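You operate a simulated robot arm through the tools that you are given. There is no shell and no other tool.

You are at the controls of a simulated robot arm. One attempt, no reset.

JOB
Put things in order on the top of the white table. At the end: the white fuse from the top of the white table stands where the white padlock stood; the white padlock stands where the bottle stood; the pink pad is in the grey steel tray; the bottle from the top of the white table stands where the pink pad stood; whatever was shut is shut again. Leave all else as you found it, and nothing knocked over.

The check looks at the end state, three seconds after you hand in, the way a careful person would. Anything else that was tipped, shoved, dropped, spilled or broken makes it a failure.

ROBOT AND FRAMES
A 6-joint arm with a two-finger parallel gripper, fixed in place. Base frame: the origin is at the foot of the arm, x ahead of it, y to its left, z up; the work surface is at about z = 0. Units: mm, degrees, N and s.
With the tool pointing down near the work surface it reaches from about 160 to 420 mm from the base axis. Its first joint turns from -66.0 to 66.0 degrees. Payload 1.57 kg.
The TCP is the grasp point between the finger pads, 30 mm short of the fingertips. In the tool frame z runs along the fingers and y along their closing line. Largest opening 80 mm; finger width 17, thickness 12; the body of the gripper, 40 by 82 mm, starts 80 mm behind the TCP.
Orientation is that of the tool frame in the base frame, as [roll, pitch, yaw] about the fixed x, y, z axes, in that order (R = Rz(yaw) Ry(pitch) Rx(roll)). With the fingers straight down and closing along the base's y, the tool's x points along the base's -x, its y along +y and its z along -z.

CONTROLS
- The arm moves only by the tool apply_moves. Its argument "moves" is a list of rows, each a list of 7 numbers: the shift along the base's x, y, z in mm, then the turn, a rotation vector about the base's x, y, z in degrees, then the opening in per cent of the stroke, from 0 (shut) to 100 (fully open). In form: [[tx, ty, tz, rx, ry, rz, fingers], ...]. A call has 1 to 20 rows; each row is the pose to reach, as a shift and turn from the pose commanded when the call began. A row lasts 0.2 s, in which the tool goes at most 50 mm and 8.6 degrees; a call with a longer step from one row to the next is refused whole, and so is a gripper value outside its range. A pose out of reach is approached as far as the arm can. The call stops where the force on the tool passes 40 N (or 10 N more than at its start, if that is more) or the arm is blocked; 0.2 s more then pass. The fingers move at their own pace (about 153 mm/s each) and stop on an object; they squeeze with about 23 N. The grip force told is the motor's: it shows also when the fingers shut on nothing. Time passes only in rows, and 0.2 s behind the last, so rows that repeat a pose let the fingers close. The reply holds the time, the measured pose of the TCP, the force on the tool along the base axes, the opening and the grip force, in the units named above and with some noise, with the torque about the TCP (base axes, N m) and any sound that the robot's microphone picked up.
- Cameras (640 x 400 px; columns grow to the right, rows downward): "scene" is fixed at [73.4, -345.5, 413.5]; the picture's right is [0.69, -0.72, 0.00], its down [-0.50, -0.48, -0.72] and it looks along [0.52, 0.49, -0.70] (base axes); focal length 214 px, centre (320, 200). "wrist" rides on the gripper at [72, -7, -122] in the tool frame; the picture's right is [0.09, 1.00, 0.00], its down [-0.84, 0.08, -0.54] and it looks along [-0.54, 0.05, 0.84] (tool axes); focal length 238 px, centre (320, 200). There is no depth. A picture from a camera that has moved, and an enlarged one, comes with that camera's place and axes in the base frame and with its lens. The place of the scene camera against the robot may be out by one fixed shift of up to 25 mm in any direction.
- get_image(camera): a new picture of that camera. It takes no simulated time.
- zoom(camera, box): a new picture of the part [left, top, right, bottom] of that camera's present view, enlarged. It takes no simulated time.
- job_done(): hands the job in; it is judged then, once.

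Places have to be worked out from the pictures, the camera data and where the tool is seen. Open the gripper and draw the arm clear of the work before you hand the job in, unless the task says otherwise.

The tools are called after "Call:" by a JSON object that holds its "method" and its "body". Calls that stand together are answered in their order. apply_moves: Moves the arm, as the interface text tells. Its arguments: {"type":"object","properties":{"moves":{"type":"array","items":{"type":"array","items":{"type":"number"}}}},"required":["moves"]} The other tools are called the same way: get_image (camera) takes a picture; zoom (camera, box) takes an enlarged picture of a part of a camera's view; job_done () hands the job in.

At the start:

```text
time: 0.0
tcp_pos: [258.0, 109.4, 235.5]
orientation: [180.0, 0.0, -180.0]
ft_force: [0.8, -1.1, 0.3]
wrist_torque: [0.0, 0.02, 0.02]
width: 80.1
gripper_force: 0.0
```

scene: 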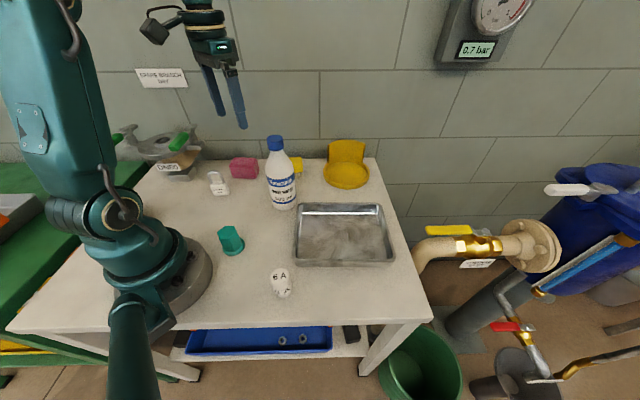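
wrist: 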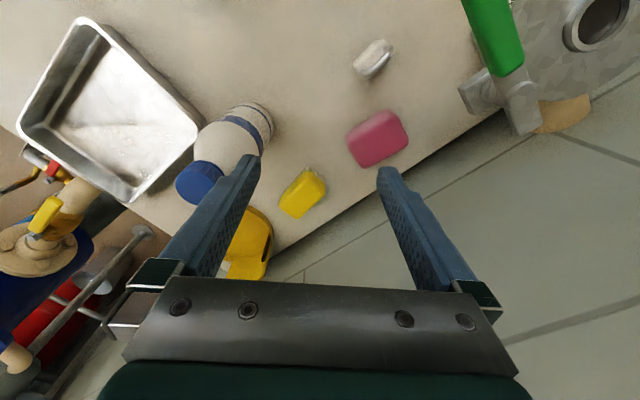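

I start by looking closer at the table from both cameras to identify the fuse, padlock, bottle, pad and tray.

Call:
{"method": "zoom", "body": {"camera": "scene", "box": [120, 120, 280, 220]}}

Call:
{"method": "zoom", "body": {"camera": "scene", "box": [240, 120, 400, 220]}}

Call:
{"method": "zoom", "body": {"camera": "scene", "box": [200, 210, 360, 310]}}

Call:
{"method": "zoom", "body": {"camera": "scene", "box": [160, 300, 400, 400]}}

Call:
{"method": "zoom", "body": {"camera": "wrist", "box": [160, 20, 480, 220]}}

```text
4.00 times, centred on (200, 170) of scene
camera zoom: at [73.4, -345.5, 413.5], right [0.69, -0.72, 0.0], down [-0.5, -0.48, -0.72], along [0.52, 0.49, -0.7], focal length 858 px, centre (800, 320)
```

zoom: 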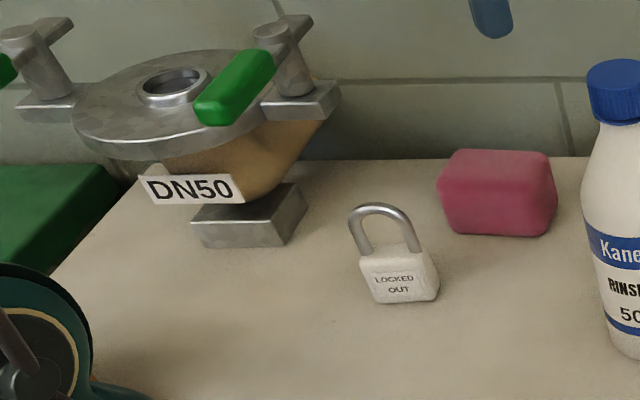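

```text
4.00 times, centred on (320, 170) of scene
camera zoom: at [73.4, -345.5, 413.5], right [0.69, -0.72, 0.0], down [-0.5, -0.48, -0.72], along [0.52, 0.49, -0.7], focal length 858 px, centre (320, 320)
```

zoom: 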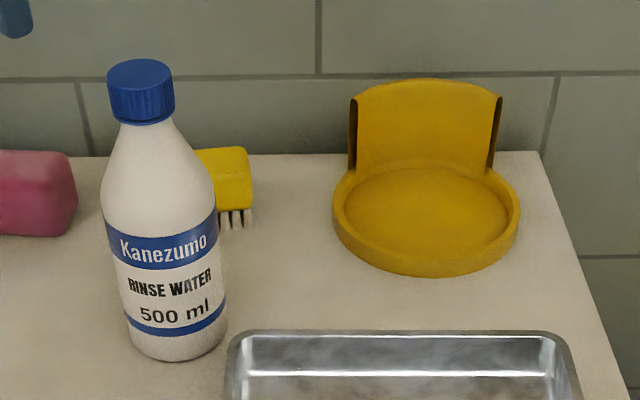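

```text
4.00 times, centred on (280, 260) of scene
camera zoom: at [73.4, -345.5, 413.5], right [0.69, -0.72, 0.0], down [-0.5, -0.48, -0.72], along [0.52, 0.49, -0.7], focal length 858 px, centre (480, -40)
```

zoom: 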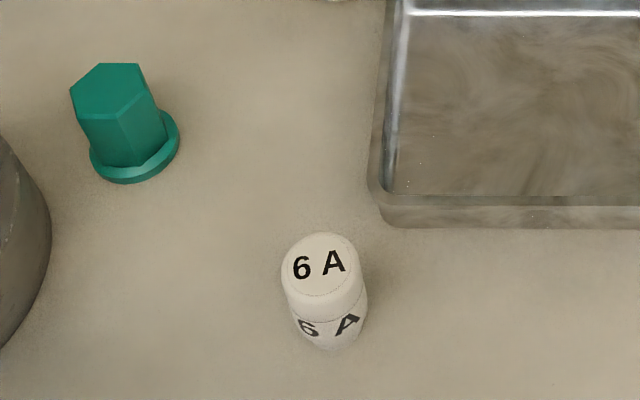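

```text
2.67 times, centred on (280, 350) of scene
camera zoom: at [73.4, -345.5, 413.5], right [0.69, -0.72, 0.0], down [-0.5, -0.48, -0.72], along [0.52, 0.49, -0.7], focal length 572 px, centre (427, -200)
```

zoom: 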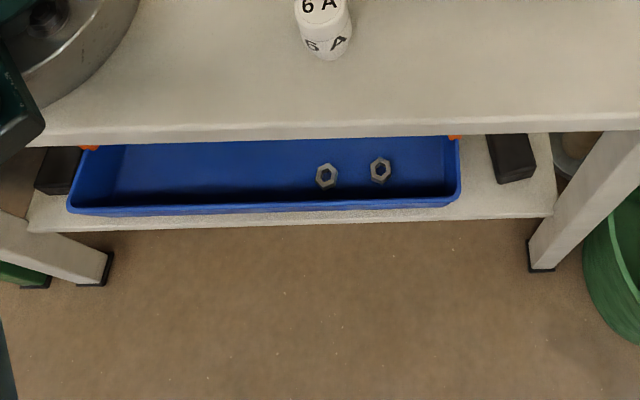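

```text
2.00 times, centred on (320, 120) of wrist
camera zoom: at [185.0, 102.7, 357.7], right [-0.09, 1.0, 0.0], down [0.84, 0.08, 0.54], along [0.54, 0.05, -0.84], focal length 477 px, centre (320, 360)
```

zoom: 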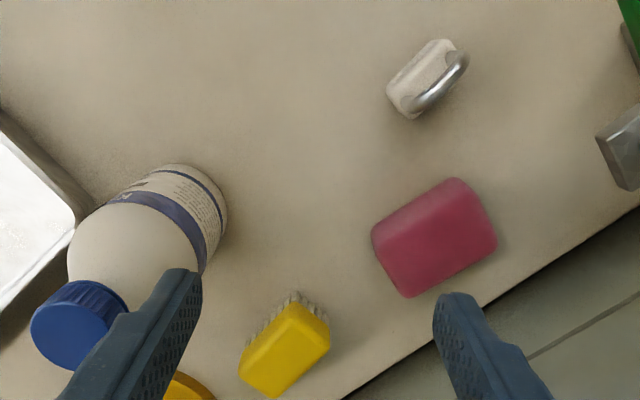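

The white padlock, pink pad, bottle (with blue cap), tray and fuse are all visible and upright; nothing on the way appears to be shut. I zoom in with the wrist camera for precise outlines.

Call:
{"method": "zoom", "body": {"camera": "wrist", "box": [320, 20, 480, 120]}}

Call:
{"method": "zoom", "body": {"camera": "wrist", "box": [300, 90, 460, 190]}}

Call:
{"method": "zoom", "body": {"camera": "wrist", "box": [160, 80, 320, 180]}}

Call:
{"method": "zoom", "body": {"camera": "wrist", "box": [0, 0, 320, 200]}}

```text
4.00 times, centred on (400, 70) of wrist
camera zoom: at [185.0, 102.7, 357.7], right [-0.09, 1.0, 0.0], down [0.84, 0.08, 0.54], along [0.54, 0.05, -0.84], focal length 953 px, centre (0, 720)
```

zoom: 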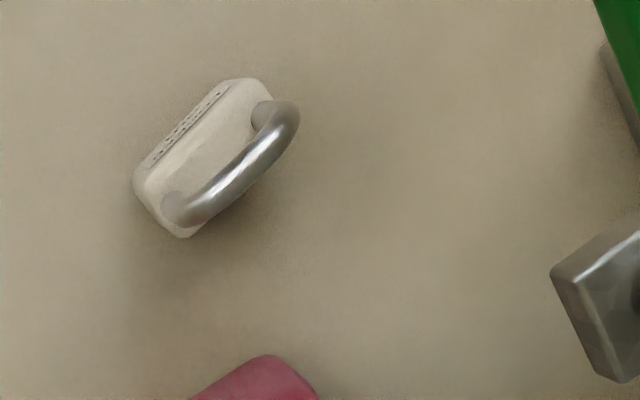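

```text
4.00 times, centred on (380, 140) of wrist
camera zoom: at [185.0, 102.7, 357.7], right [-0.09, 1.0, 0.0], down [0.84, 0.08, 0.54], along [0.54, 0.05, -0.84], focal length 953 px, centre (80, 440)
```

zoom: 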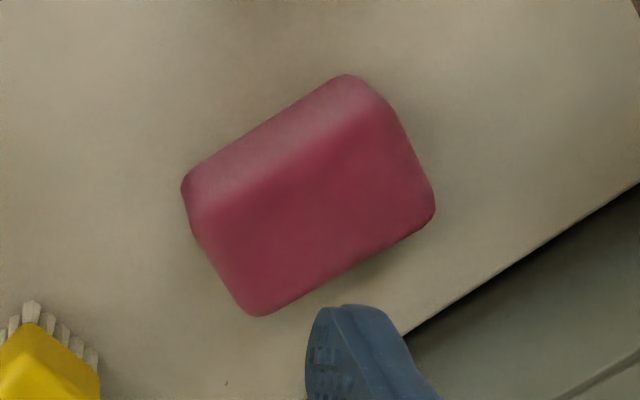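

```text
4.00 times, centred on (240, 130) of wrist
camera zoom: at [185.0, 102.7, 357.7], right [-0.09, 1.0, 0.0], down [0.84, 0.08, 0.54], along [0.54, 0.05, -0.84], focal length 953 px, centre (640, 480)
```

zoom: 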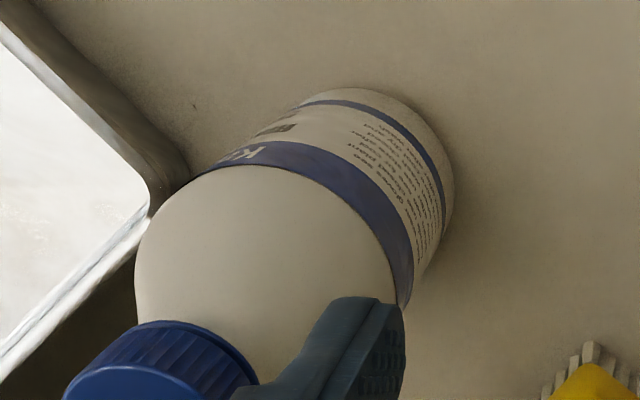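

```text
2.00 times, centred on (160, 100) of wrist
camera zoom: at [185.0, 102.7, 357.7], right [-0.09, 1.0, 0.0], down [0.84, 0.08, 0.54], along [0.54, 0.05, -0.84], focal length 477 px, centre (640, 400)
```

zoom: 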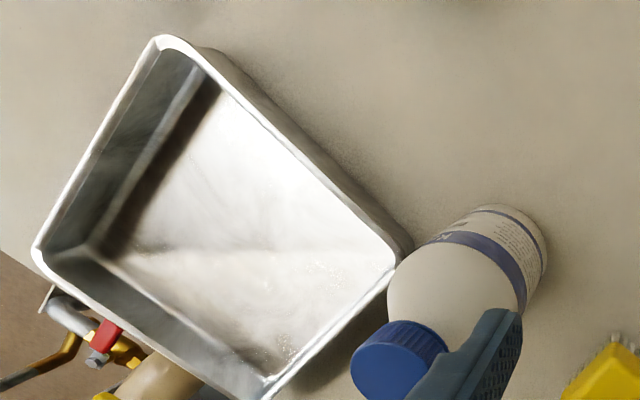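

From the wrist view I judge: pad centre ≈ (291,194), about 70×49 mm with long axis at ~131°; padlock ≈ (192,162) with long axis ~144°; bottle ≈ (300,8). I move above the pad, turning the closing line along its short axis, and look again.

Call:
{"method": "apply_moves", "body": {"moves": [[5, 14, 0, 0, 0, -8.2, 100], [11, 28, 0, 0, 0, -16.4, 100], [16, 42, 0, 0, 0, -24.6, 100], [22, 56, 0, 0, 0, -32.8, 100], [28, 70, 0, 0, 0, -41, 100], [33, 84, 0, 0, 0, -49, 100], [33, 84, 0, 0, 0, -49, 100]]}}

Call:
{"method": "get_image", "body": {"camera": "wrist"}}

Call:
{"method": "get_image", "body": {"camera": "scene"}}

```text
time: 1.6
tcp_pos: [290.8, 193.6, 233.4]
orientation: [180.0, 0.1, 130.9]
ft_force: [-0.3, -0.2, 0.1]
wrist_torque: [0.03, 0.03, 0.01]
width: 80.2
gripper_force: 0.0
```

```text
taken
camera wrist: at [236.8, 243.5, 355.0], right [0.69, 0.72, 0.0], down [0.61, -0.58, 0.54], along [0.39, -0.38, -0.84], focal length 238 px, centre (320, 200)
```

wrist: 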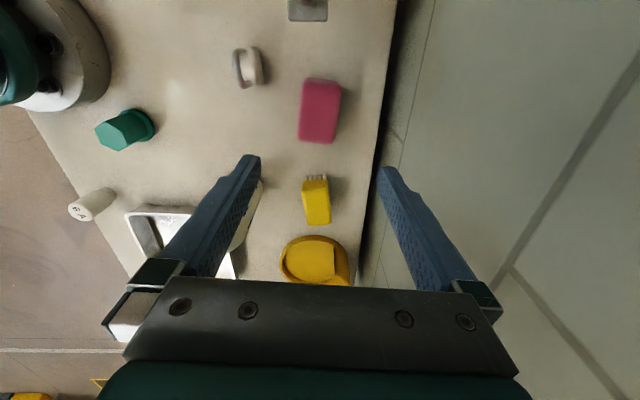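

```text
taken
```

scene: 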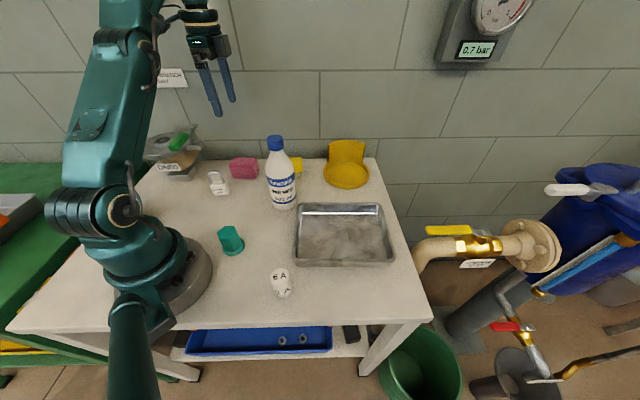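

The pad lies right under the tool axis and aligned with the fingers. I zoom for exact edges before descending.

Call:
{"method": "zoom", "body": {"camera": "wrist", "box": [240, 60, 400, 160]}}

Call:
{"method": "zoom", "body": {"camera": "wrist", "box": [200, 0, 360, 100]}}

Call:
{"method": "zoom", "body": {"camera": "wrist", "box": [40, 80, 240, 205]}}

```text
4.00 times, centred on (320, 110) of wrist
camera zoom: at [236.8, 243.5, 355.0], right [0.69, 0.72, 0.0], down [0.61, -0.58, 0.54], along [0.39, -0.38, -0.84], focal length 953 px, centre (320, 560)
```

zoom: 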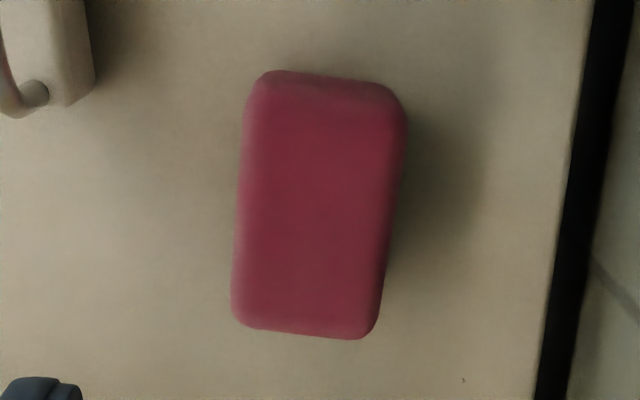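

```text
4.00 times, centred on (280, 50) of wrist
camera zoom: at [236.8, 243.5, 355.0], right [0.69, 0.72, 0.0], down [0.61, -0.58, 0.54], along [0.39, -0.38, -0.84], focal length 953 px, centre (480, 800)
```

zoom: 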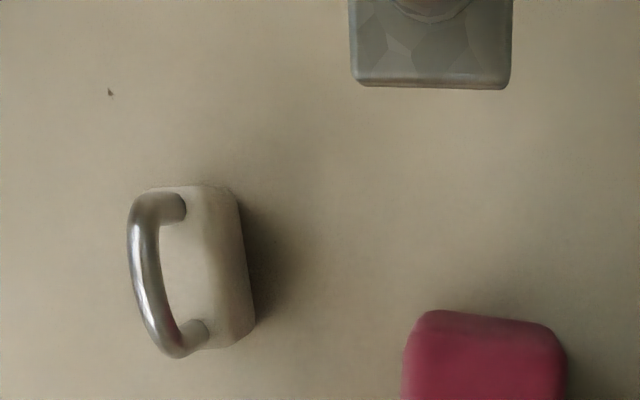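

```text
3.20 times, centred on (140, 142) of wrist
camera zoom: at [236.8, 243.5, 355.0], right [0.69, 0.72, 0.0], down [0.61, -0.58, 0.54], along [0.39, -0.38, -0.84], focal length 763 px, centre (896, 384)
```

zoom: 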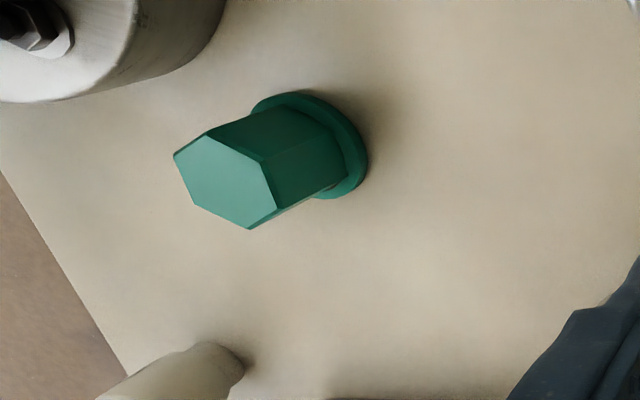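

Pad outline: about 78×50 mm, centre ≈ (291,191), short axis along the closing line. I descend to just over it with open fingers and check.

Call:
{"method": "apply_moves", "body": {"moves": [[0, -1, -40, 0, 0, 0, 100], [0, -2, -80, 0, 0, 0, 100], [0, -2, -120, 0, 0, 0, 100], [0, -2, -135, 0, 0, 0, 100], [0, -2, -135, 0, 0, 0, 100]]}}

Call:
{"method": "get_image", "body": {"camera": "wrist"}}

Call:
{"method": "zoom", "body": {"camera": "scene", "box": [120, 80, 320, 205]}}

```text
time: 2.8
tcp_pos: [292.6, 192.0, 101.4]
orientation: [-180.0, 0.1, 131.0]
ft_force: [0.3, 0.4, -0.5]
wrist_torque: [-0.01, -0.01, 0.0]
width: 79.8
gripper_force: 0.0
```

```text
taken
camera wrist: at [239.8, 241.5, 222.2], right [0.69, 0.72, 0.0], down [0.61, -0.58, 0.54], along [0.39, -0.38, -0.84], focal length 238 px, centre (320, 200)
```

wrist: 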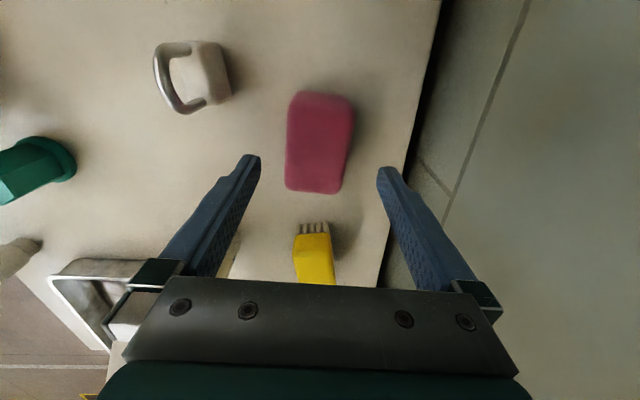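

```text
3.20 times, centred on (220, 142) of scene
camera zoom: at [73.4, -345.5, 413.5], right [0.69, -0.72, 0.0], down [-0.5, -0.48, -0.72], along [0.52, 0.49, -0.7], focal length 686 px, centre (640, 384)
```

zoom: 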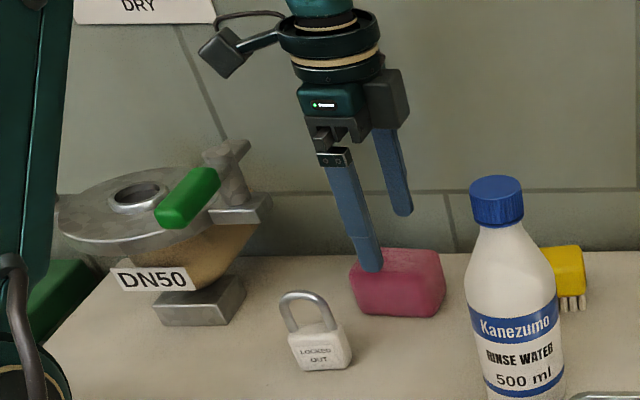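

Triangulating the two views gives pad height ≈ 42 mm, centre ≈ (289,191), nicely between the fingers. I go down to z≈38 and close on it.

Call:
{"method": "apply_moves", "body": {"moves": [[-2, -1, -30, 0, 0, 0, 100], [-2, -1, -61, 0, 0, 0, 100], [-2, -1, -61, 0, 0, 0, 100], [-2, -1, -61, 0, 0, 0, 0], [-2, -1, -61, 0, 0, 0, 0], [-2, -1, -61, 0, 0, 0, 0], [-2, -1, -61, 0, 0, 0, 0]]}}

Call:
{"method": "get_image", "body": {"camera": "wrist"}}

Call:
{"method": "zoom", "body": {"camera": "scene", "box": [120, 80, 320, 205]}}

```text
time: 4.4
tcp_pos: [288.8, 191.3, 37.9]
orientation: [-180.0, 0.2, 131.0]
ft_force: [-0.1, 0.8, 0.1]
wrist_torque: [-0.01, 0.0, 0.03]
width: 49.7
gripper_force: 22.9
```

```text
taken
camera wrist: at [236.6, 241.8, 160.1], right [0.69, 0.72, 0.0], down [0.61, -0.58, 0.54], along [0.39, -0.38, -0.84], focal length 238 px, centre (320, 200)
```

wrist: 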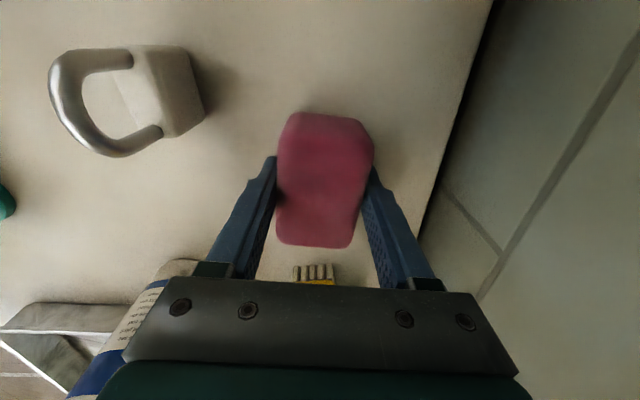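

```text
3.20 times, centred on (220, 142) of scene
camera zoom: at [73.4, -345.5, 413.5], right [0.69, -0.72, 0.0], down [-0.5, -0.48, -0.72], along [0.52, 0.49, -0.7], focal length 686 px, centre (640, 384)
```

zoom: 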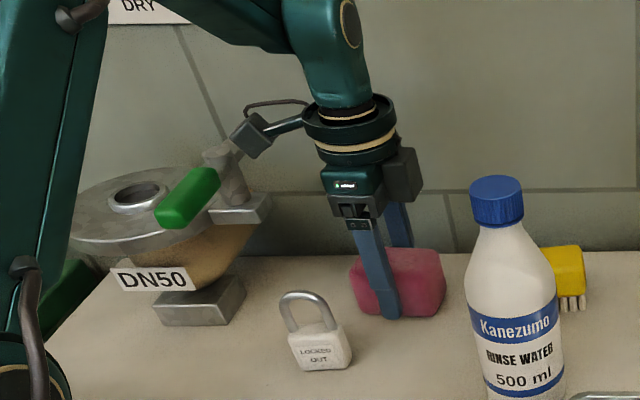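

The pad is held (49.7 mm wide, 23 N), its spot being ≈ (290,191). I lift it straight up well above bottle height.

Call:
{"method": "apply_moves", "body": {"moves": [[0, 0, 15, 0, 0, 0, 0], [0, 0, 50, 0, 0, 0, 0], [0, 0, 95, 0, 0, 0, 0], [0, 0, 140, 0, 0, 0, 0], [0, 0, 185, 0, 0, 0, 0], [0, 0, 225, 0, 0, 0, 0], [0, 0, 225, 0, 0, 0, 0]]}}

Call:
{"method": "get_image", "body": {"camera": "wrist"}}

Call:
{"method": "get_image", "body": {"camera": "scene"}}

```text
time: 6.0
tcp_pos: [277.3, 182.2, 252.0]
orientation: [179.9, 0.1, 131.0]
ft_force: [0.3, -0.4, 0.1]
wrist_torque: [0.01, -0.01, 0.0]
width: 49.7
gripper_force: 22.7
out of reach, approached as far as the arm can: row 6, 7
```

```text
taken
camera wrist: at [224.1, 233.3, 374.1], right [0.69, 0.72, 0.0], down [0.61, -0.58, 0.54], along [0.39, -0.37, -0.84], focal length 238 px, centre (320, 200)
```

wrist: 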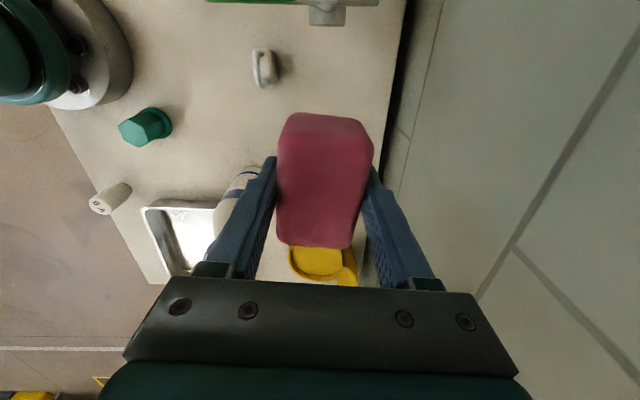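

```text
taken
```

scene: 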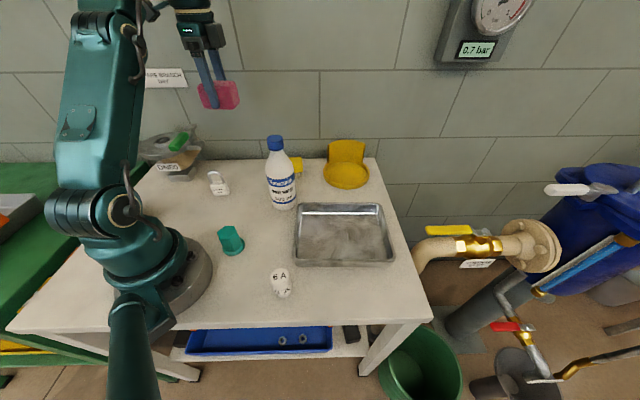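

Lift was limited at z≈252 by reach, and the pad is firmly held. I draw in toward the base a bit to learn the actual commanded reference and gain height.

Call:
{"method": "apply_moves", "body": {"moves": [[-20, -25, 0, 0, 0, 0, 0], [-45, -60, 0, 0, 0, 0, 0], [-45, -60, 0, 0, 0, 0, 0]]}}

```text
time: 6.8
tcp_pos: [230.9, 120.0, 249.6]
orientation: [179.9, 0.1, 130.9]
ft_force: [0.7, 0.9, -0.2]
wrist_torque: [-0.02, -0.03, 0.0]
width: 49.4
gripper_force: 22.6
```

Reference is the clipped pose, fine. I carry the pad over on the base side of the bottle (pad bottom ≈ 235 mm high) toward the tray centre ≈ (300,-173), coming down to z≈210 there.

Call:
{"method": "apply_moves", "body": {"moves": [[-3, -35, 15, 0, 0, 0, 0], [-6, -75, 25, 0, 0, 0, 0], [-8, -115, 25, 0, 0, 0, 0], [-8, -155, 25, 0, 0, 0, 0], [-5, -195, 25, 0, 0, 0, 0], [10, -230, 15, 0, 0, 0, 0], [35, -262, 0, 0, 0, 0, 0], [60, -282, -25, 0, 0, 0, 0], [68, -292, -40, 0, 0, 0, 0], [68, -292, -40, 0, 0, 0, 0]]}}

Call:
{"method": "get_image", "body": {"camera": "wrist"}}

Call:
{"method": "get_image", "body": {"camera": "scene"}}

```text
time: 9.0
tcp_pos: [303.4, -173.7, 211.6]
orientation: [-179.9, 0.1, 130.9]
ft_force: [-0.8, 0.1, 0.3]
wrist_torque: [0.0, 0.0, -0.02]
width: 49.2
gripper_force: 22.9
```

```text
taken
camera wrist: at [249.9, -122.9, 332.5], right [0.69, 0.72, 0.0], down [0.61, -0.58, 0.54], along [0.39, -0.38, -0.84], focal length 238 px, centre (320, 200)
```

wrist: 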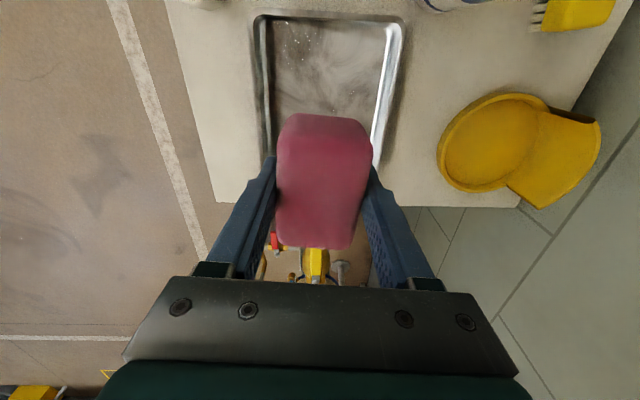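

```text
taken
```

scene: 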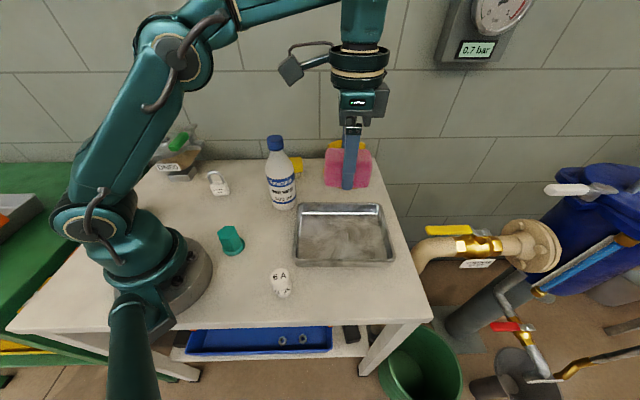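

Tray rim corners in this view put the tray centre near (307,-170), so I shift by (+4,+4) and lower the pad to just above the tray floor.

Call:
{"method": "apply_moves", "body": {"moves": [[2, 2, -40, 0, 0, 0, 0], [4, 4, -80, 0, 0, 0, 0], [4, 4, -120, 0, 0, 0, 0], [4, 4, -150, 0, 0, 0, 0], [4, 4, -162, 0, 0, 0, 0], [4, 4, -162, 0, 0, 0, 0]]}}

Call:
{"method": "get_image", "body": {"camera": "wrist"}}

Call:
{"method": "zoom", "body": {"camera": "scene", "box": [260, 130, 420, 280]}}

```text
time: 10.4
tcp_pos: [306.5, -166.1, 51.0]
orientation: [-180.0, 0.0, 131.0]
ft_force: [0.1, -0.2, -0.3]
wrist_torque: [-0.03, -0.01, -0.02]
width: 49.1
gripper_force: 22.8
```

```text
taken
camera wrist: at [252.6, -115.4, 172.4], right [0.69, 0.72, 0.0], down [0.61, -0.58, 0.54], along [0.39, -0.38, -0.84], focal length 238 px, centre (320, 200)
```

wrist: 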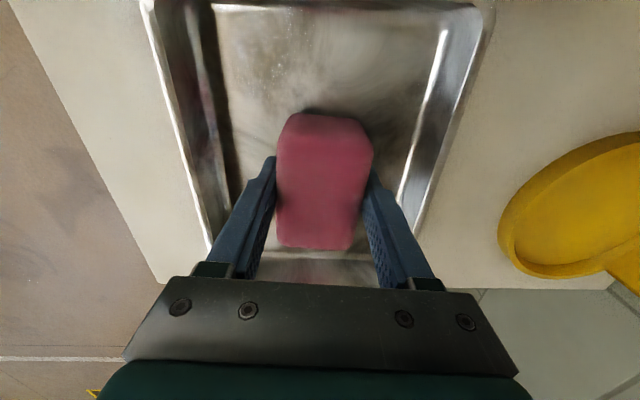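

```text
2.67 times, centred on (340, 205) of scene
camera zoom: at [73.4, -345.5, 413.5], right [0.69, -0.72, 0.0], down [-0.5, -0.48, -0.72], along [0.52, 0.49, -0.7], focal length 572 px, centre (267, 187)
```

zoom: 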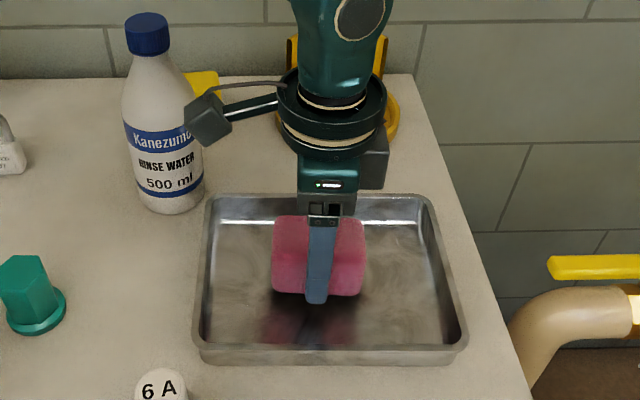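

The pad hangs over the middle of the tray with room for the fingers. I lower in small steps to feel the floor.

Call:
{"method": "apply_moves", "body": {"moves": [[0, 0, -3, 0, 0, 0, 0], [0, 0, -6, 0, 0, 0, 0], [0, 0, -8, 0, 0, 0, 0], [0, 0, -8, 0, 0, 0, 0]]}}

```text
time: 11.4
tcp_pos: [305.9, -166.4, 40.7]
orientation: [-179.9, 0.1, 131.0]
ft_force: [-2.3, 2.4, 11.3]
wrist_torque: [0.05, 0.05, -0.03]
width: 49.3
gripper_force: 23.1
```

A contact force of ~11 N shows the pad resting on the tray floor. I release and rise straight up.

Call:
{"method": "apply_moves", "body": {"moves": [[0, 0, 0.5, 0, 0, 0, 85], [0, 0, 0.5, 0, 0, 0, 85], [0, 0, 10, 0, 0, 0, 85], [0, 0, 50, 0, 0, 0, 85], [0, 0, 95, 0, 0, 0, 85], [0, 0, 140, 0, 0, 0, 85], [0, 0, 175, 0, 0, 0, 85], [0, 0, 175, 0, 0, 0, 85]]}}

Call:
{"method": "get_image", "body": {"camera": "wrist"}}

Call:
{"method": "get_image", "body": {"camera": "scene"}}

```text
time: 13.2
tcp_pos: [306.5, -165.4, 215.1]
orientation: [-180.0, 0.0, 131.1]
ft_force: [1.0, -0.4, 0.1]
wrist_torque: [0.02, 0.03, 0.02]
width: 67.6
gripper_force: 0.0
```

```text
taken
camera wrist: at [253.3, -114.5, 337.3], right [0.69, 0.72, 0.0], down [0.61, -0.58, 0.54], along [0.39, -0.38, -0.84], focal length 238 px, centre (320, 200)
```

wrist: 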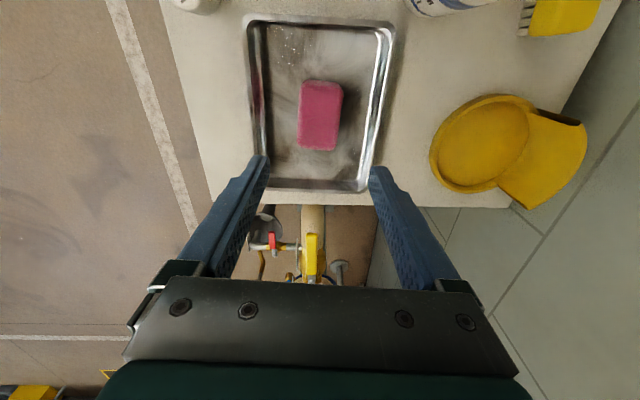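

```text
taken
```

scene: 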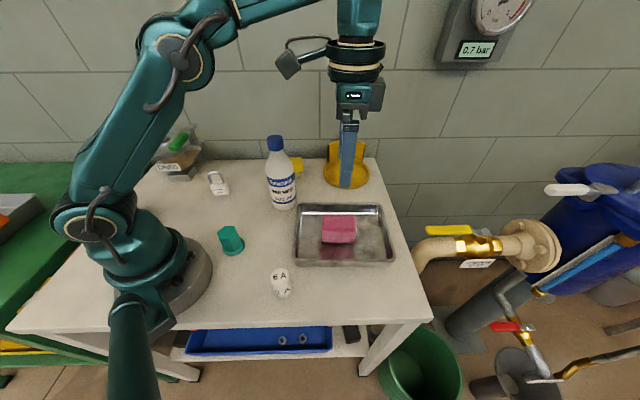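

The pad lies in the tray. Next the bottle: I turn the tool back (closing along y) and move to the base side of it at z≈260 for a close look at cap and base.

Call:
{"method": "apply_moves", "body": {"moves": [[-20, 20, 15, 0, 0, 8.2, 100], [-45, 45, 25, 0, 0, 16.4, 100], [-70, 75, 35, 0, 0, 24.6, 100], [-88, 110, 45, 0, 0, 32.8, 100], [-95, 145, 45, 0, 0, 41, 100], [-97, 175, 45, 0, 0, 49, 100], [-97, 175, 45, 0, 0, 49, 100]]}}

Call:
{"method": "get_image", "body": {"camera": "wrist"}}

Call:
{"method": "get_image", "body": {"camera": "scene"}}

```text
time: 14.8
tcp_pos: [210.9, 11.3, 261.8]
orientation: [-179.9, -0.1, -179.9]
ft_force: [0.5, -0.1, -0.9]
wrist_torque: [-0.01, -0.02, 0.03]
width: 80.0
gripper_force: 0.0
```

```text
taken
camera wrist: at [137.3, 4.0, 383.1], right [-0.09, 1.0, 0.0], down [0.84, 0.08, 0.54], along [0.54, 0.05, -0.84], focal length 238 px, centre (320, 200)
```

wrist: 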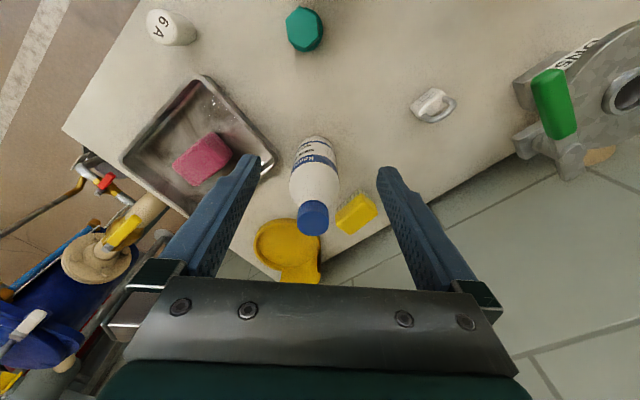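

```text
taken
```

scene: 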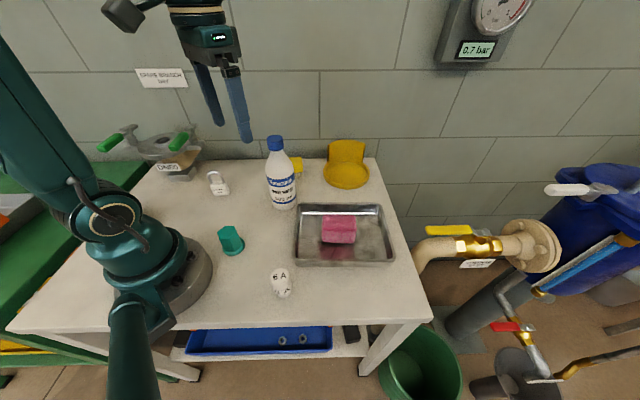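

This view shows all objects; I zoom on bottle, fuse and padlock to fix positions.

Call:
{"method": "zoom", "body": {"camera": "wrist", "box": [240, 130, 400, 240]}}

Call:
{"method": "zoom", "body": {"camera": "wrist", "box": [130, 0, 290, 100]}}

Call:
{"method": "zoom", "body": {"camera": "wrist", "box": [380, 60, 540, 160]}}

Call:
{"method": "zoom", "body": {"camera": "wrist", "box": [480, 20, 640, 200]}}

```text
3.64 times, centred on (320, 185) of wrist
camera zoom: at [137.3, 4.0, 383.1], right [-0.09, 1.0, 0.0], down [0.84, 0.08, 0.54], along [0.54, 0.05, -0.84], focal length 867 px, centre (320, 254)
```

zoom: 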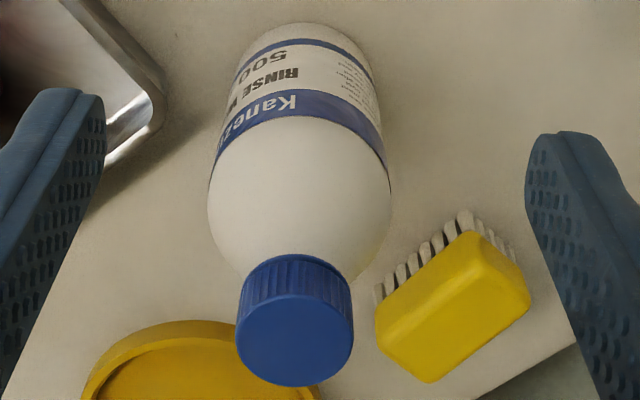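

```text
4.00 times, centred on (210, 50) of wrist
camera zoom: at [137.3, 4.0, 383.1], right [-0.09, 1.0, 0.0], down [0.84, 0.08, 0.54], along [0.54, 0.05, -0.84], focal length 953 px, centre (760, 800)
```

zoom: 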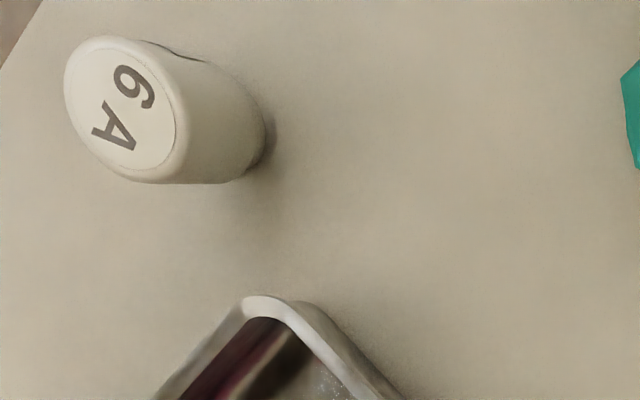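

```text
4.00 times, centred on (460, 110) of wrist
camera zoom: at [137.3, 4.0, 383.1], right [-0.09, 1.0, 0.0], down [0.84, 0.08, 0.54], along [0.54, 0.05, -0.84], focal length 953 px, centre (-240, 560)
```

zoom: 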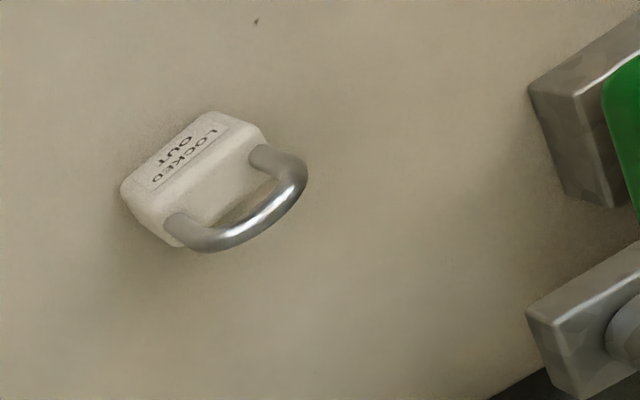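

```text
2.22 times, centred on (560, 110) of wrist
camera zoom: at [137.3, 4.0, 383.1], right [-0.09, 1.0, 0.0], down [0.84, 0.08, 0.54], along [0.54, 0.05, -0.84], focal length 530 px, centre (-213, 400)
```

zoom: 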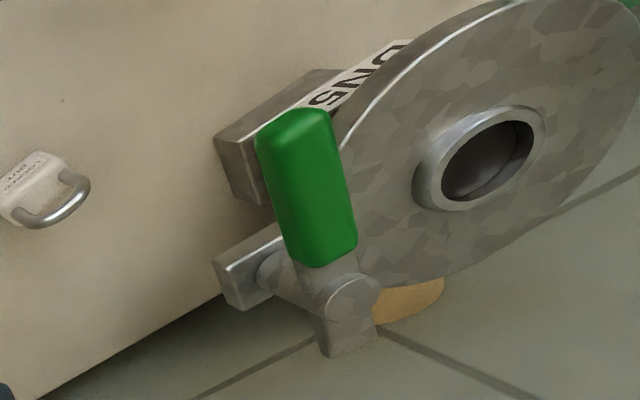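

Bottle axis ≈ (293,9.5), cap ≈ 34 mm wide from z≈169 to 188. I move over the cap at z≈240 and check alignment before going down.

Call:
{"method": "apply_moves", "body": {"moves": [[40, -1, -8, 0, 0, 0, 100], [82, -1.5, -20, 0, 0, 0, 100], [82, -1.5, -20, 0, 0, 0, 100]]}}

Call:
{"method": "get_image", "body": {"camera": "wrist"}}

Call:
{"method": "zoom", "body": {"camera": "scene", "box": [200, 60, 360, 220]}}

```text
time: 15.6
tcp_pos: [290.9, 7.6, 242.8]
orientation: [179.9, 0.1, 179.9]
ft_force: [0.6, -0.3, 0.0]
wrist_torque: [0.0, 0.0, 0.01]
width: 79.8
gripper_force: 0.1
```

```text
taken
camera wrist: at [217.7, 1.1, 366.0], right [-0.09, 1.0, 0.0], down [0.84, 0.08, 0.54], along [0.54, 0.05, -0.84], focal length 238 px, centre (320, 200)
```

wrist: 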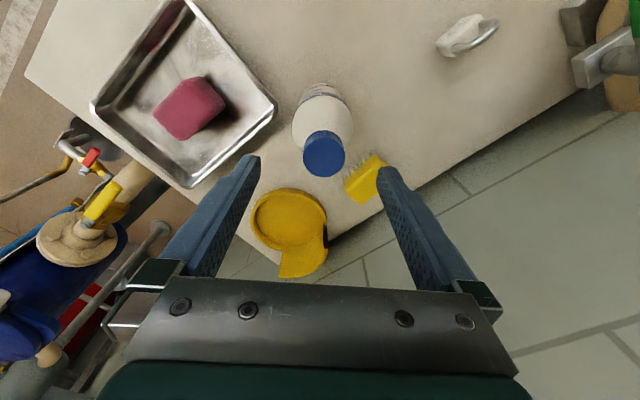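

```text
2.50 times, centred on (280, 140) of scene
camera zoom: at [73.4, -345.5, 413.5], right [0.69, -0.72, 0.0], down [-0.5, -0.48, -0.72], along [0.52, 0.49, -0.7], focal length 536 px, centre (420, 350)
```

zoom: 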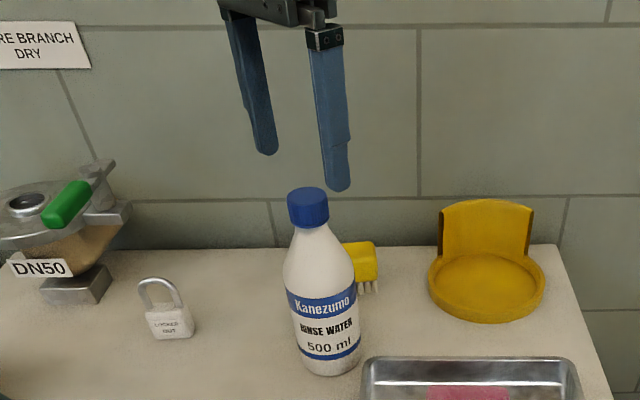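

The cap appears ~3 mm to the +y side of the tool axis. I zoom for a precise alignment.

Call:
{"method": "zoom", "body": {"camera": "wrist", "box": [270, 70, 380, 190]}}

```text
3.33 times, centred on (325, 130) of wrist
camera zoom: at [217.7, 1.1, 366.0], right [-0.09, 1.0, 0.0], down [0.84, 0.08, 0.54], along [0.54, 0.05, -0.84], focal length 794 px, centre (303, 433)
```

zoom: 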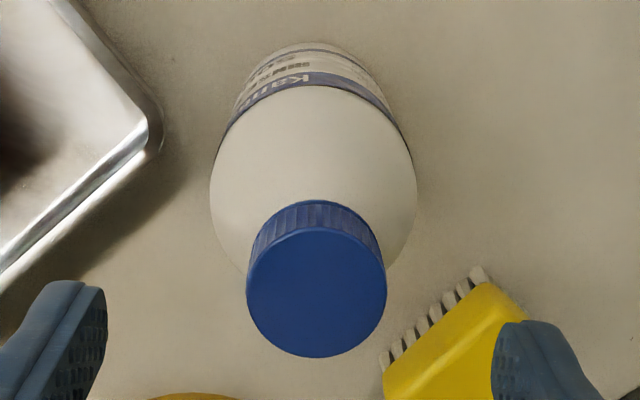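

Cap centre is (291.7,11.0) against the TCP at (290.9,7.6); I shift (+1,+3) and go down to z≈199 with the fingers open.

Call:
{"method": "apply_moves", "body": {"moves": [[1, 3, -10, 0, 0, 0, 100], [1, 3, -28, 0, 0, 0, 100], [1, 3, -43, 0, 0, 0, 100], [1, 3, -43, 0, 0, 0, 100]]}}

Call:
{"method": "get_image", "body": {"camera": "wrist"}}

Call:
{"method": "zoom", "body": {"camera": "scene", "box": [200, 60, 360, 220]}}

```text
time: 16.6
tcp_pos: [290.5, 10.1, 200.0]
orientation: [-180.0, 0.1, 180.0]
ft_force: [0.4, 0.6, 0.1]
wrist_torque: [0.01, 0.0, -0.03]
width: 80.3
gripper_force: 0.1
```

```text
taken
camera wrist: at [218.1, 3.7, 321.8], right [-0.09, 1.0, 0.0], down [0.84, 0.08, 0.54], along [0.54, 0.05, -0.84], focal length 238 px, centre (320, 200)
```

wrist: 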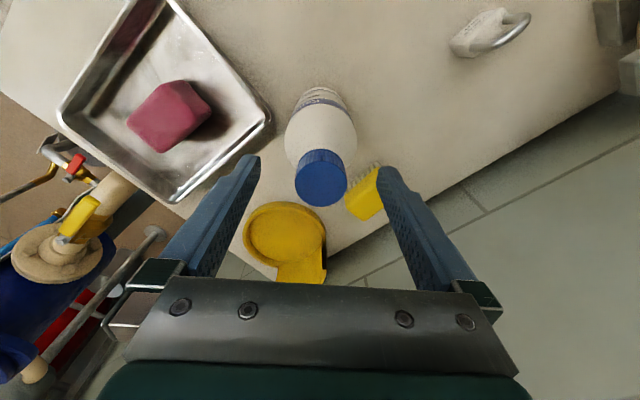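

```text
2.50 times, centred on (280, 140) of scene
camera zoom: at [73.4, -345.5, 413.5], right [0.69, -0.72, 0.0], down [-0.5, -0.48, -0.72], along [0.52, 0.49, -0.7], focal length 536 px, centre (420, 350)
```

zoom: 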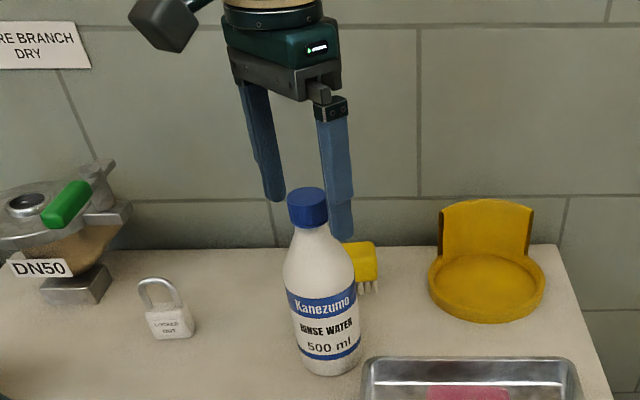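

I zoom on the cap between the fingers to pin down the relative height and x position before closing.

Call:
{"method": "zoom", "body": {"camera": "wrist", "box": [230, 120, 410, 230]}}

Call:
{"method": "zoom", "body": {"camera": "scene", "box": [250, 90, 310, 160]}}

```text
3.56 times, centred on (320, 175) of wrist
camera zoom: at [218.1, 3.7, 321.8], right [-0.09, 1.0, 0.0], down [0.84, 0.08, 0.54], along [0.54, 0.05, -0.84], focal length 848 px, centre (320, 289)
```

zoom: 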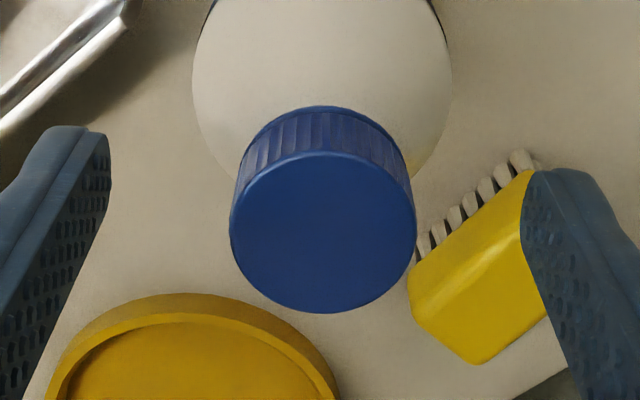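

```text
5.71 times, centred on (280, 125) of scene
camera zoom: at [73.4, -345.5, 413.5], right [0.69, -0.72, 0.0], down [-0.5, -0.48, -0.72], along [0.52, 0.49, -0.7], focal length 1226 px, centre (549, 629)
```

zoom: 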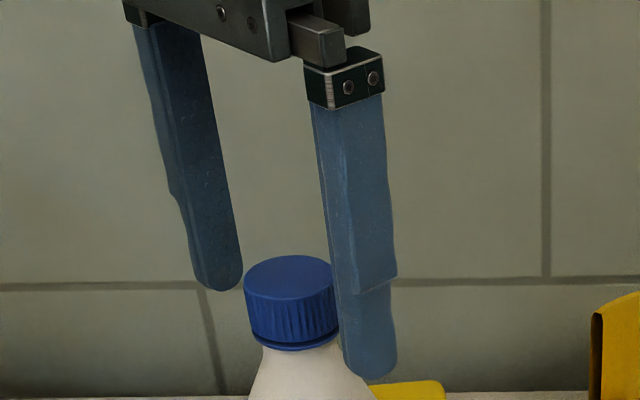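

Cap centre (290.7,10.9), top z≈190, fits the tool axis within 1 mm. I lower 3 mm more and close on the cap.

Call:
{"method": "apply_moves", "body": {"moves": [[0, 0.5, -3, 0, 0, 0, 100], [0, 0.5, -3, 0, 0, 0, 60], [0, 0.5, -3, 0, 0, 0, 30], [0, 0.5, -3, 0, 0, 0, 0], [0, 0.5, -3, 0, 0, 0, 0], [0, 0.5, -3, 0, 0, 0, 0]]}}

Call:
{"method": "get_image", "body": {"camera": "wrist"}}

Call:
{"method": "zoom", "body": {"camera": "scene", "box": [200, 60, 360, 220]}}

```text
time: 18.0
tcp_pos: [291.2, 10.7, 196.7]
orientation: [-179.9, 0.1, 180.0]
ft_force: [2.2, 1.3, 0.3]
wrist_torque: [0.07, -0.17, 0.02]
width: 32.1
gripper_force: 22.7
```

```text
taken
camera wrist: at [217.7, 4.4, 318.4], right [-0.09, 1.0, 0.0], down [0.84, 0.08, 0.54], along [0.54, 0.05, -0.84], focal length 238 px, centre (320, 200)
```

wrist: 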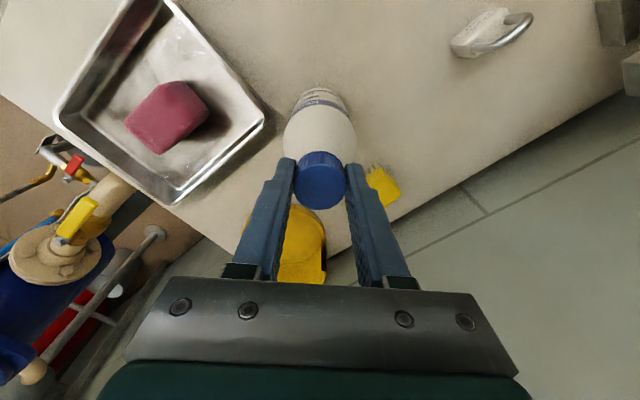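

```text
2.50 times, centred on (280, 140) of scene
camera zoom: at [73.4, -345.5, 413.5], right [0.69, -0.72, 0.0], down [-0.5, -0.48, -0.72], along [0.52, 0.49, -0.7], focal length 536 px, centre (420, 350)
```

zoom: 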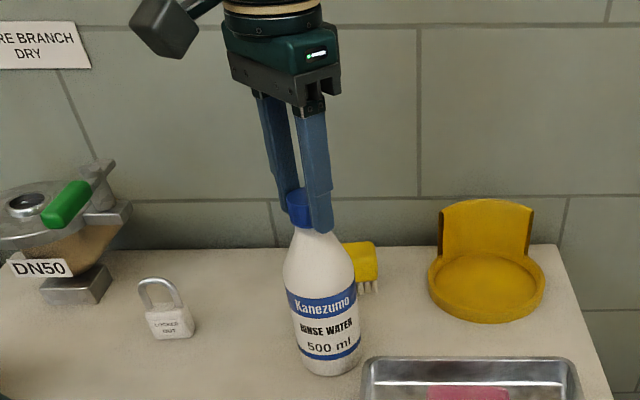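

The cap is gripped (32 mm, 23 N); the bottle's spot is ≈ (291,10.5). I lift it gently a few mm and read the load.

Call:
{"method": "apply_moves", "body": {"moves": [[0, 0, 4, 0, 0, 0, 0], [0, 0, 10, 0, 0, 0, 0], [0, 0, 18, 0, 0, 0, 0], [0, 0, 18, 0, 0, 0, 0], [0, 0, 18, 0, 0, 0, 0]]}}

Call:
{"method": "zoom", "body": {"camera": "scene", "box": [200, 60, 360, 220]}}

Call:
{"method": "get_image", "body": {"camera": "wrist"}}

```text
time: 19.2
tcp_pos: [291.2, 12.4, 213.8]
orientation: [180.0, 0.1, -180.0]
ft_force: [0.3, 0.8, -6.4]
wrist_torque: [0.02, 0.01, 0.01]
width: 32.1
gripper_force: 22.9
```

```text
2.50 times, centred on (280, 140) of scene
camera zoom: at [73.5, -345.5, 413.5], right [0.69, -0.72, 0.0], down [-0.5, -0.48, -0.72], along [0.52, 0.49, -0.7], focal length 536 px, centre (420, 350)
```

zoom: 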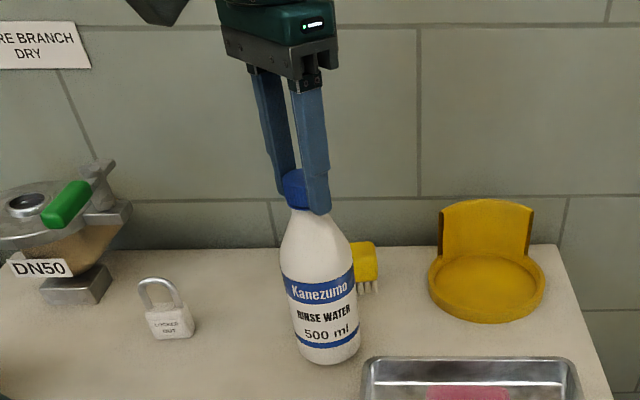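

```text
taken
camera wrist: at [217.9, 5.0, 335.0], right [-0.09, 1.0, 0.0], down [0.84, 0.08, 0.54], along [0.54, 0.05, -0.84], focal length 238 px, centre (320, 200)
```

wrist: 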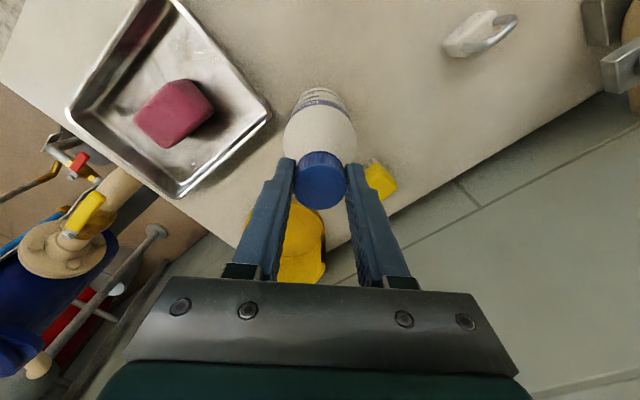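

The bottle (≈0.65 kg) hangs upright with 17 mm clearance. I carry it slowly, bowed slightly inward away from the brush, to the pad's spot ≈ (290,191).

Call:
{"method": "apply_moves", "body": {"moves": [[-4, 8, 2, 0, 0, 0, 0], [-10, 24, 4, 0, 0, 0, 0], [-16, 42, 4, 0, 0, 0, 0], [-20, 60, 4, 0, 0, 0, 0], [-22, 78, 4, 0, 0, 0, 0], [-22, 96, 4, 0, 0, 0, 0], [-20, 114, 4, 0, 0, 0, 0], [-16, 132, 4, 0, 0, 0, 0], [-11, 148, 4, 0, 0, 0, 0], [-6, 162, 4, 0, 0, 0, 0], [-2, 173, 4, 0, 0, 0, 0], [-1, 179, 4, 0, 0, 0, 0], [-1, 180, 4, 0, 0, 0, 0], [-1, 180, 4, 0, 0, 0, 0]]}}

Call:
{"method": "get_image", "body": {"camera": "wrist"}}

Call:
{"method": "get_image", "body": {"camera": "scene"}}

```text
time: 22.2
tcp_pos: [289.9, 192.2, 216.0]
orientation: [-179.9, 0.1, 179.9]
ft_force: [-0.1, 0.2, -5.6]
wrist_torque: [0.01, -0.02, -0.02]
width: 32.0
gripper_force: 23.1
```

```text
taken
camera wrist: at [217.0, 185.9, 338.0], right [-0.09, 1.0, 0.0], down [0.84, 0.08, 0.54], along [0.54, 0.05, -0.84], focal length 238 px, centre (320, 200)
```

wrist: 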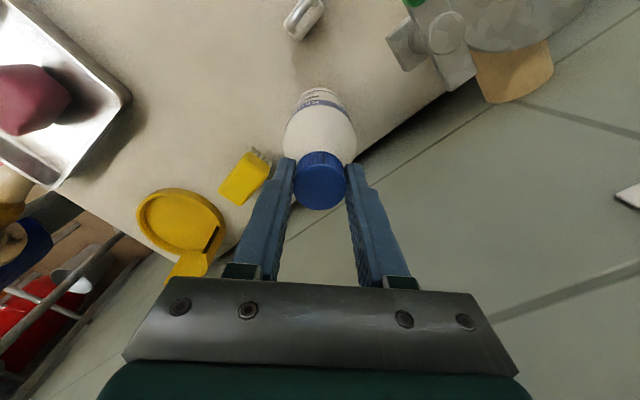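

```text
taken
```

scene: 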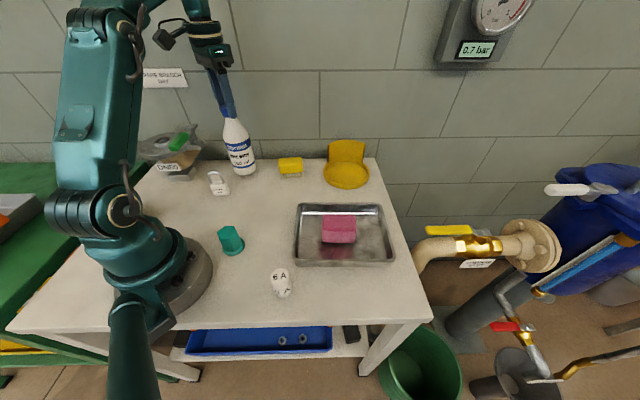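

The bottle is over the pad's spot. I lower it: grip height on the table was 196.7, so about 19–20 mm down, softly at the end.

Call:
{"method": "apply_moves", "body": {"moves": [[0, -0.5, -6, 0, 0, 0, 0], [0, -0.5, -12, 0, 0, 0, 0], [0, -0.5, -16, 0, 0, 0, 0], [0, -0.5, -18, 0, 0, 0, 0], [0, -0.5, -20, 0, 0, 0, 0], [0, -0.5, -20, 0, 0, 0, 0]]}}

```text
time: 23.6
tcp_pos: [290.2, 189.5, 197.4]
orientation: [-179.9, 0.1, 179.9]
ft_force: [-0.4, -0.4, -5.5]
wrist_torque: [0.03, -0.02, -0.02]
width: 32.1
gripper_force: 23.0
```

Still carrying its weight, so it is not down yet; I lower another 1–3 mm in small increments.

Call:
{"method": "apply_moves", "body": {"moves": [[0, 0, -1, 0, 0, 0, 0], [0, 0, -2, 0, 0, 0, 0], [0, 0, -2, 0, 0, 0, 0]]}}

```text
time: 24.4
tcp_pos: [290.1, 190.8, 195.2]
orientation: [179.9, 0.2, 179.9]
ft_force: [0.2, -4.2, 19.9]
wrist_torque: [-0.29, -0.06, 0.05]
width: 31.8
gripper_force: 23.0
```

Contact (≈20 N) — it is on the table. I ease off 1 mm, then open slowly and check.

Call:
{"method": "apply_moves", "body": {"moves": [[0, 0, 0.8, 0, 0, 0, 0], [0, 0, 0.8, 0, 0, 0, 0]]}}

Call:
{"method": "zoom", "body": {"camera": "scene", "box": [160, 40, 320, 220]}}

```text
time: 25.0
tcp_pos: [290.9, 191.1, 194.9]
orientation: [-179.9, 0.0, -180.0]
ft_force: [3.2, -1.1, 1.6]
wrist_torque: [-0.06, -0.68, -0.11]
width: 32.4
gripper_force: 23.0
```

```text
2.22 times, centred on (240, 130) of scene
camera zoom: at [73.4, -345.5, 413.5], right [0.69, -0.72, 0.0], down [-0.5, -0.48, -0.72], along [0.52, 0.49, -0.7], focal length 477 px, centre (498, 356)
```

zoom: 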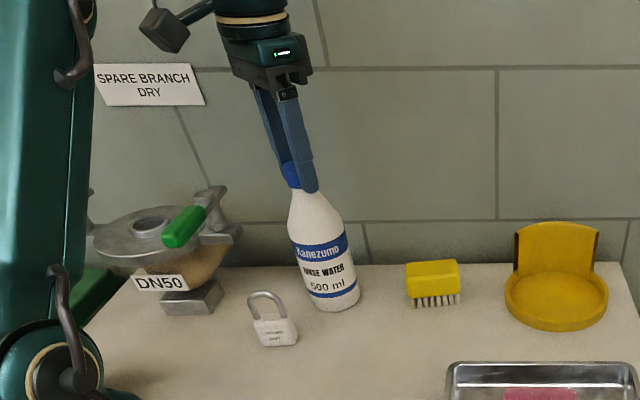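

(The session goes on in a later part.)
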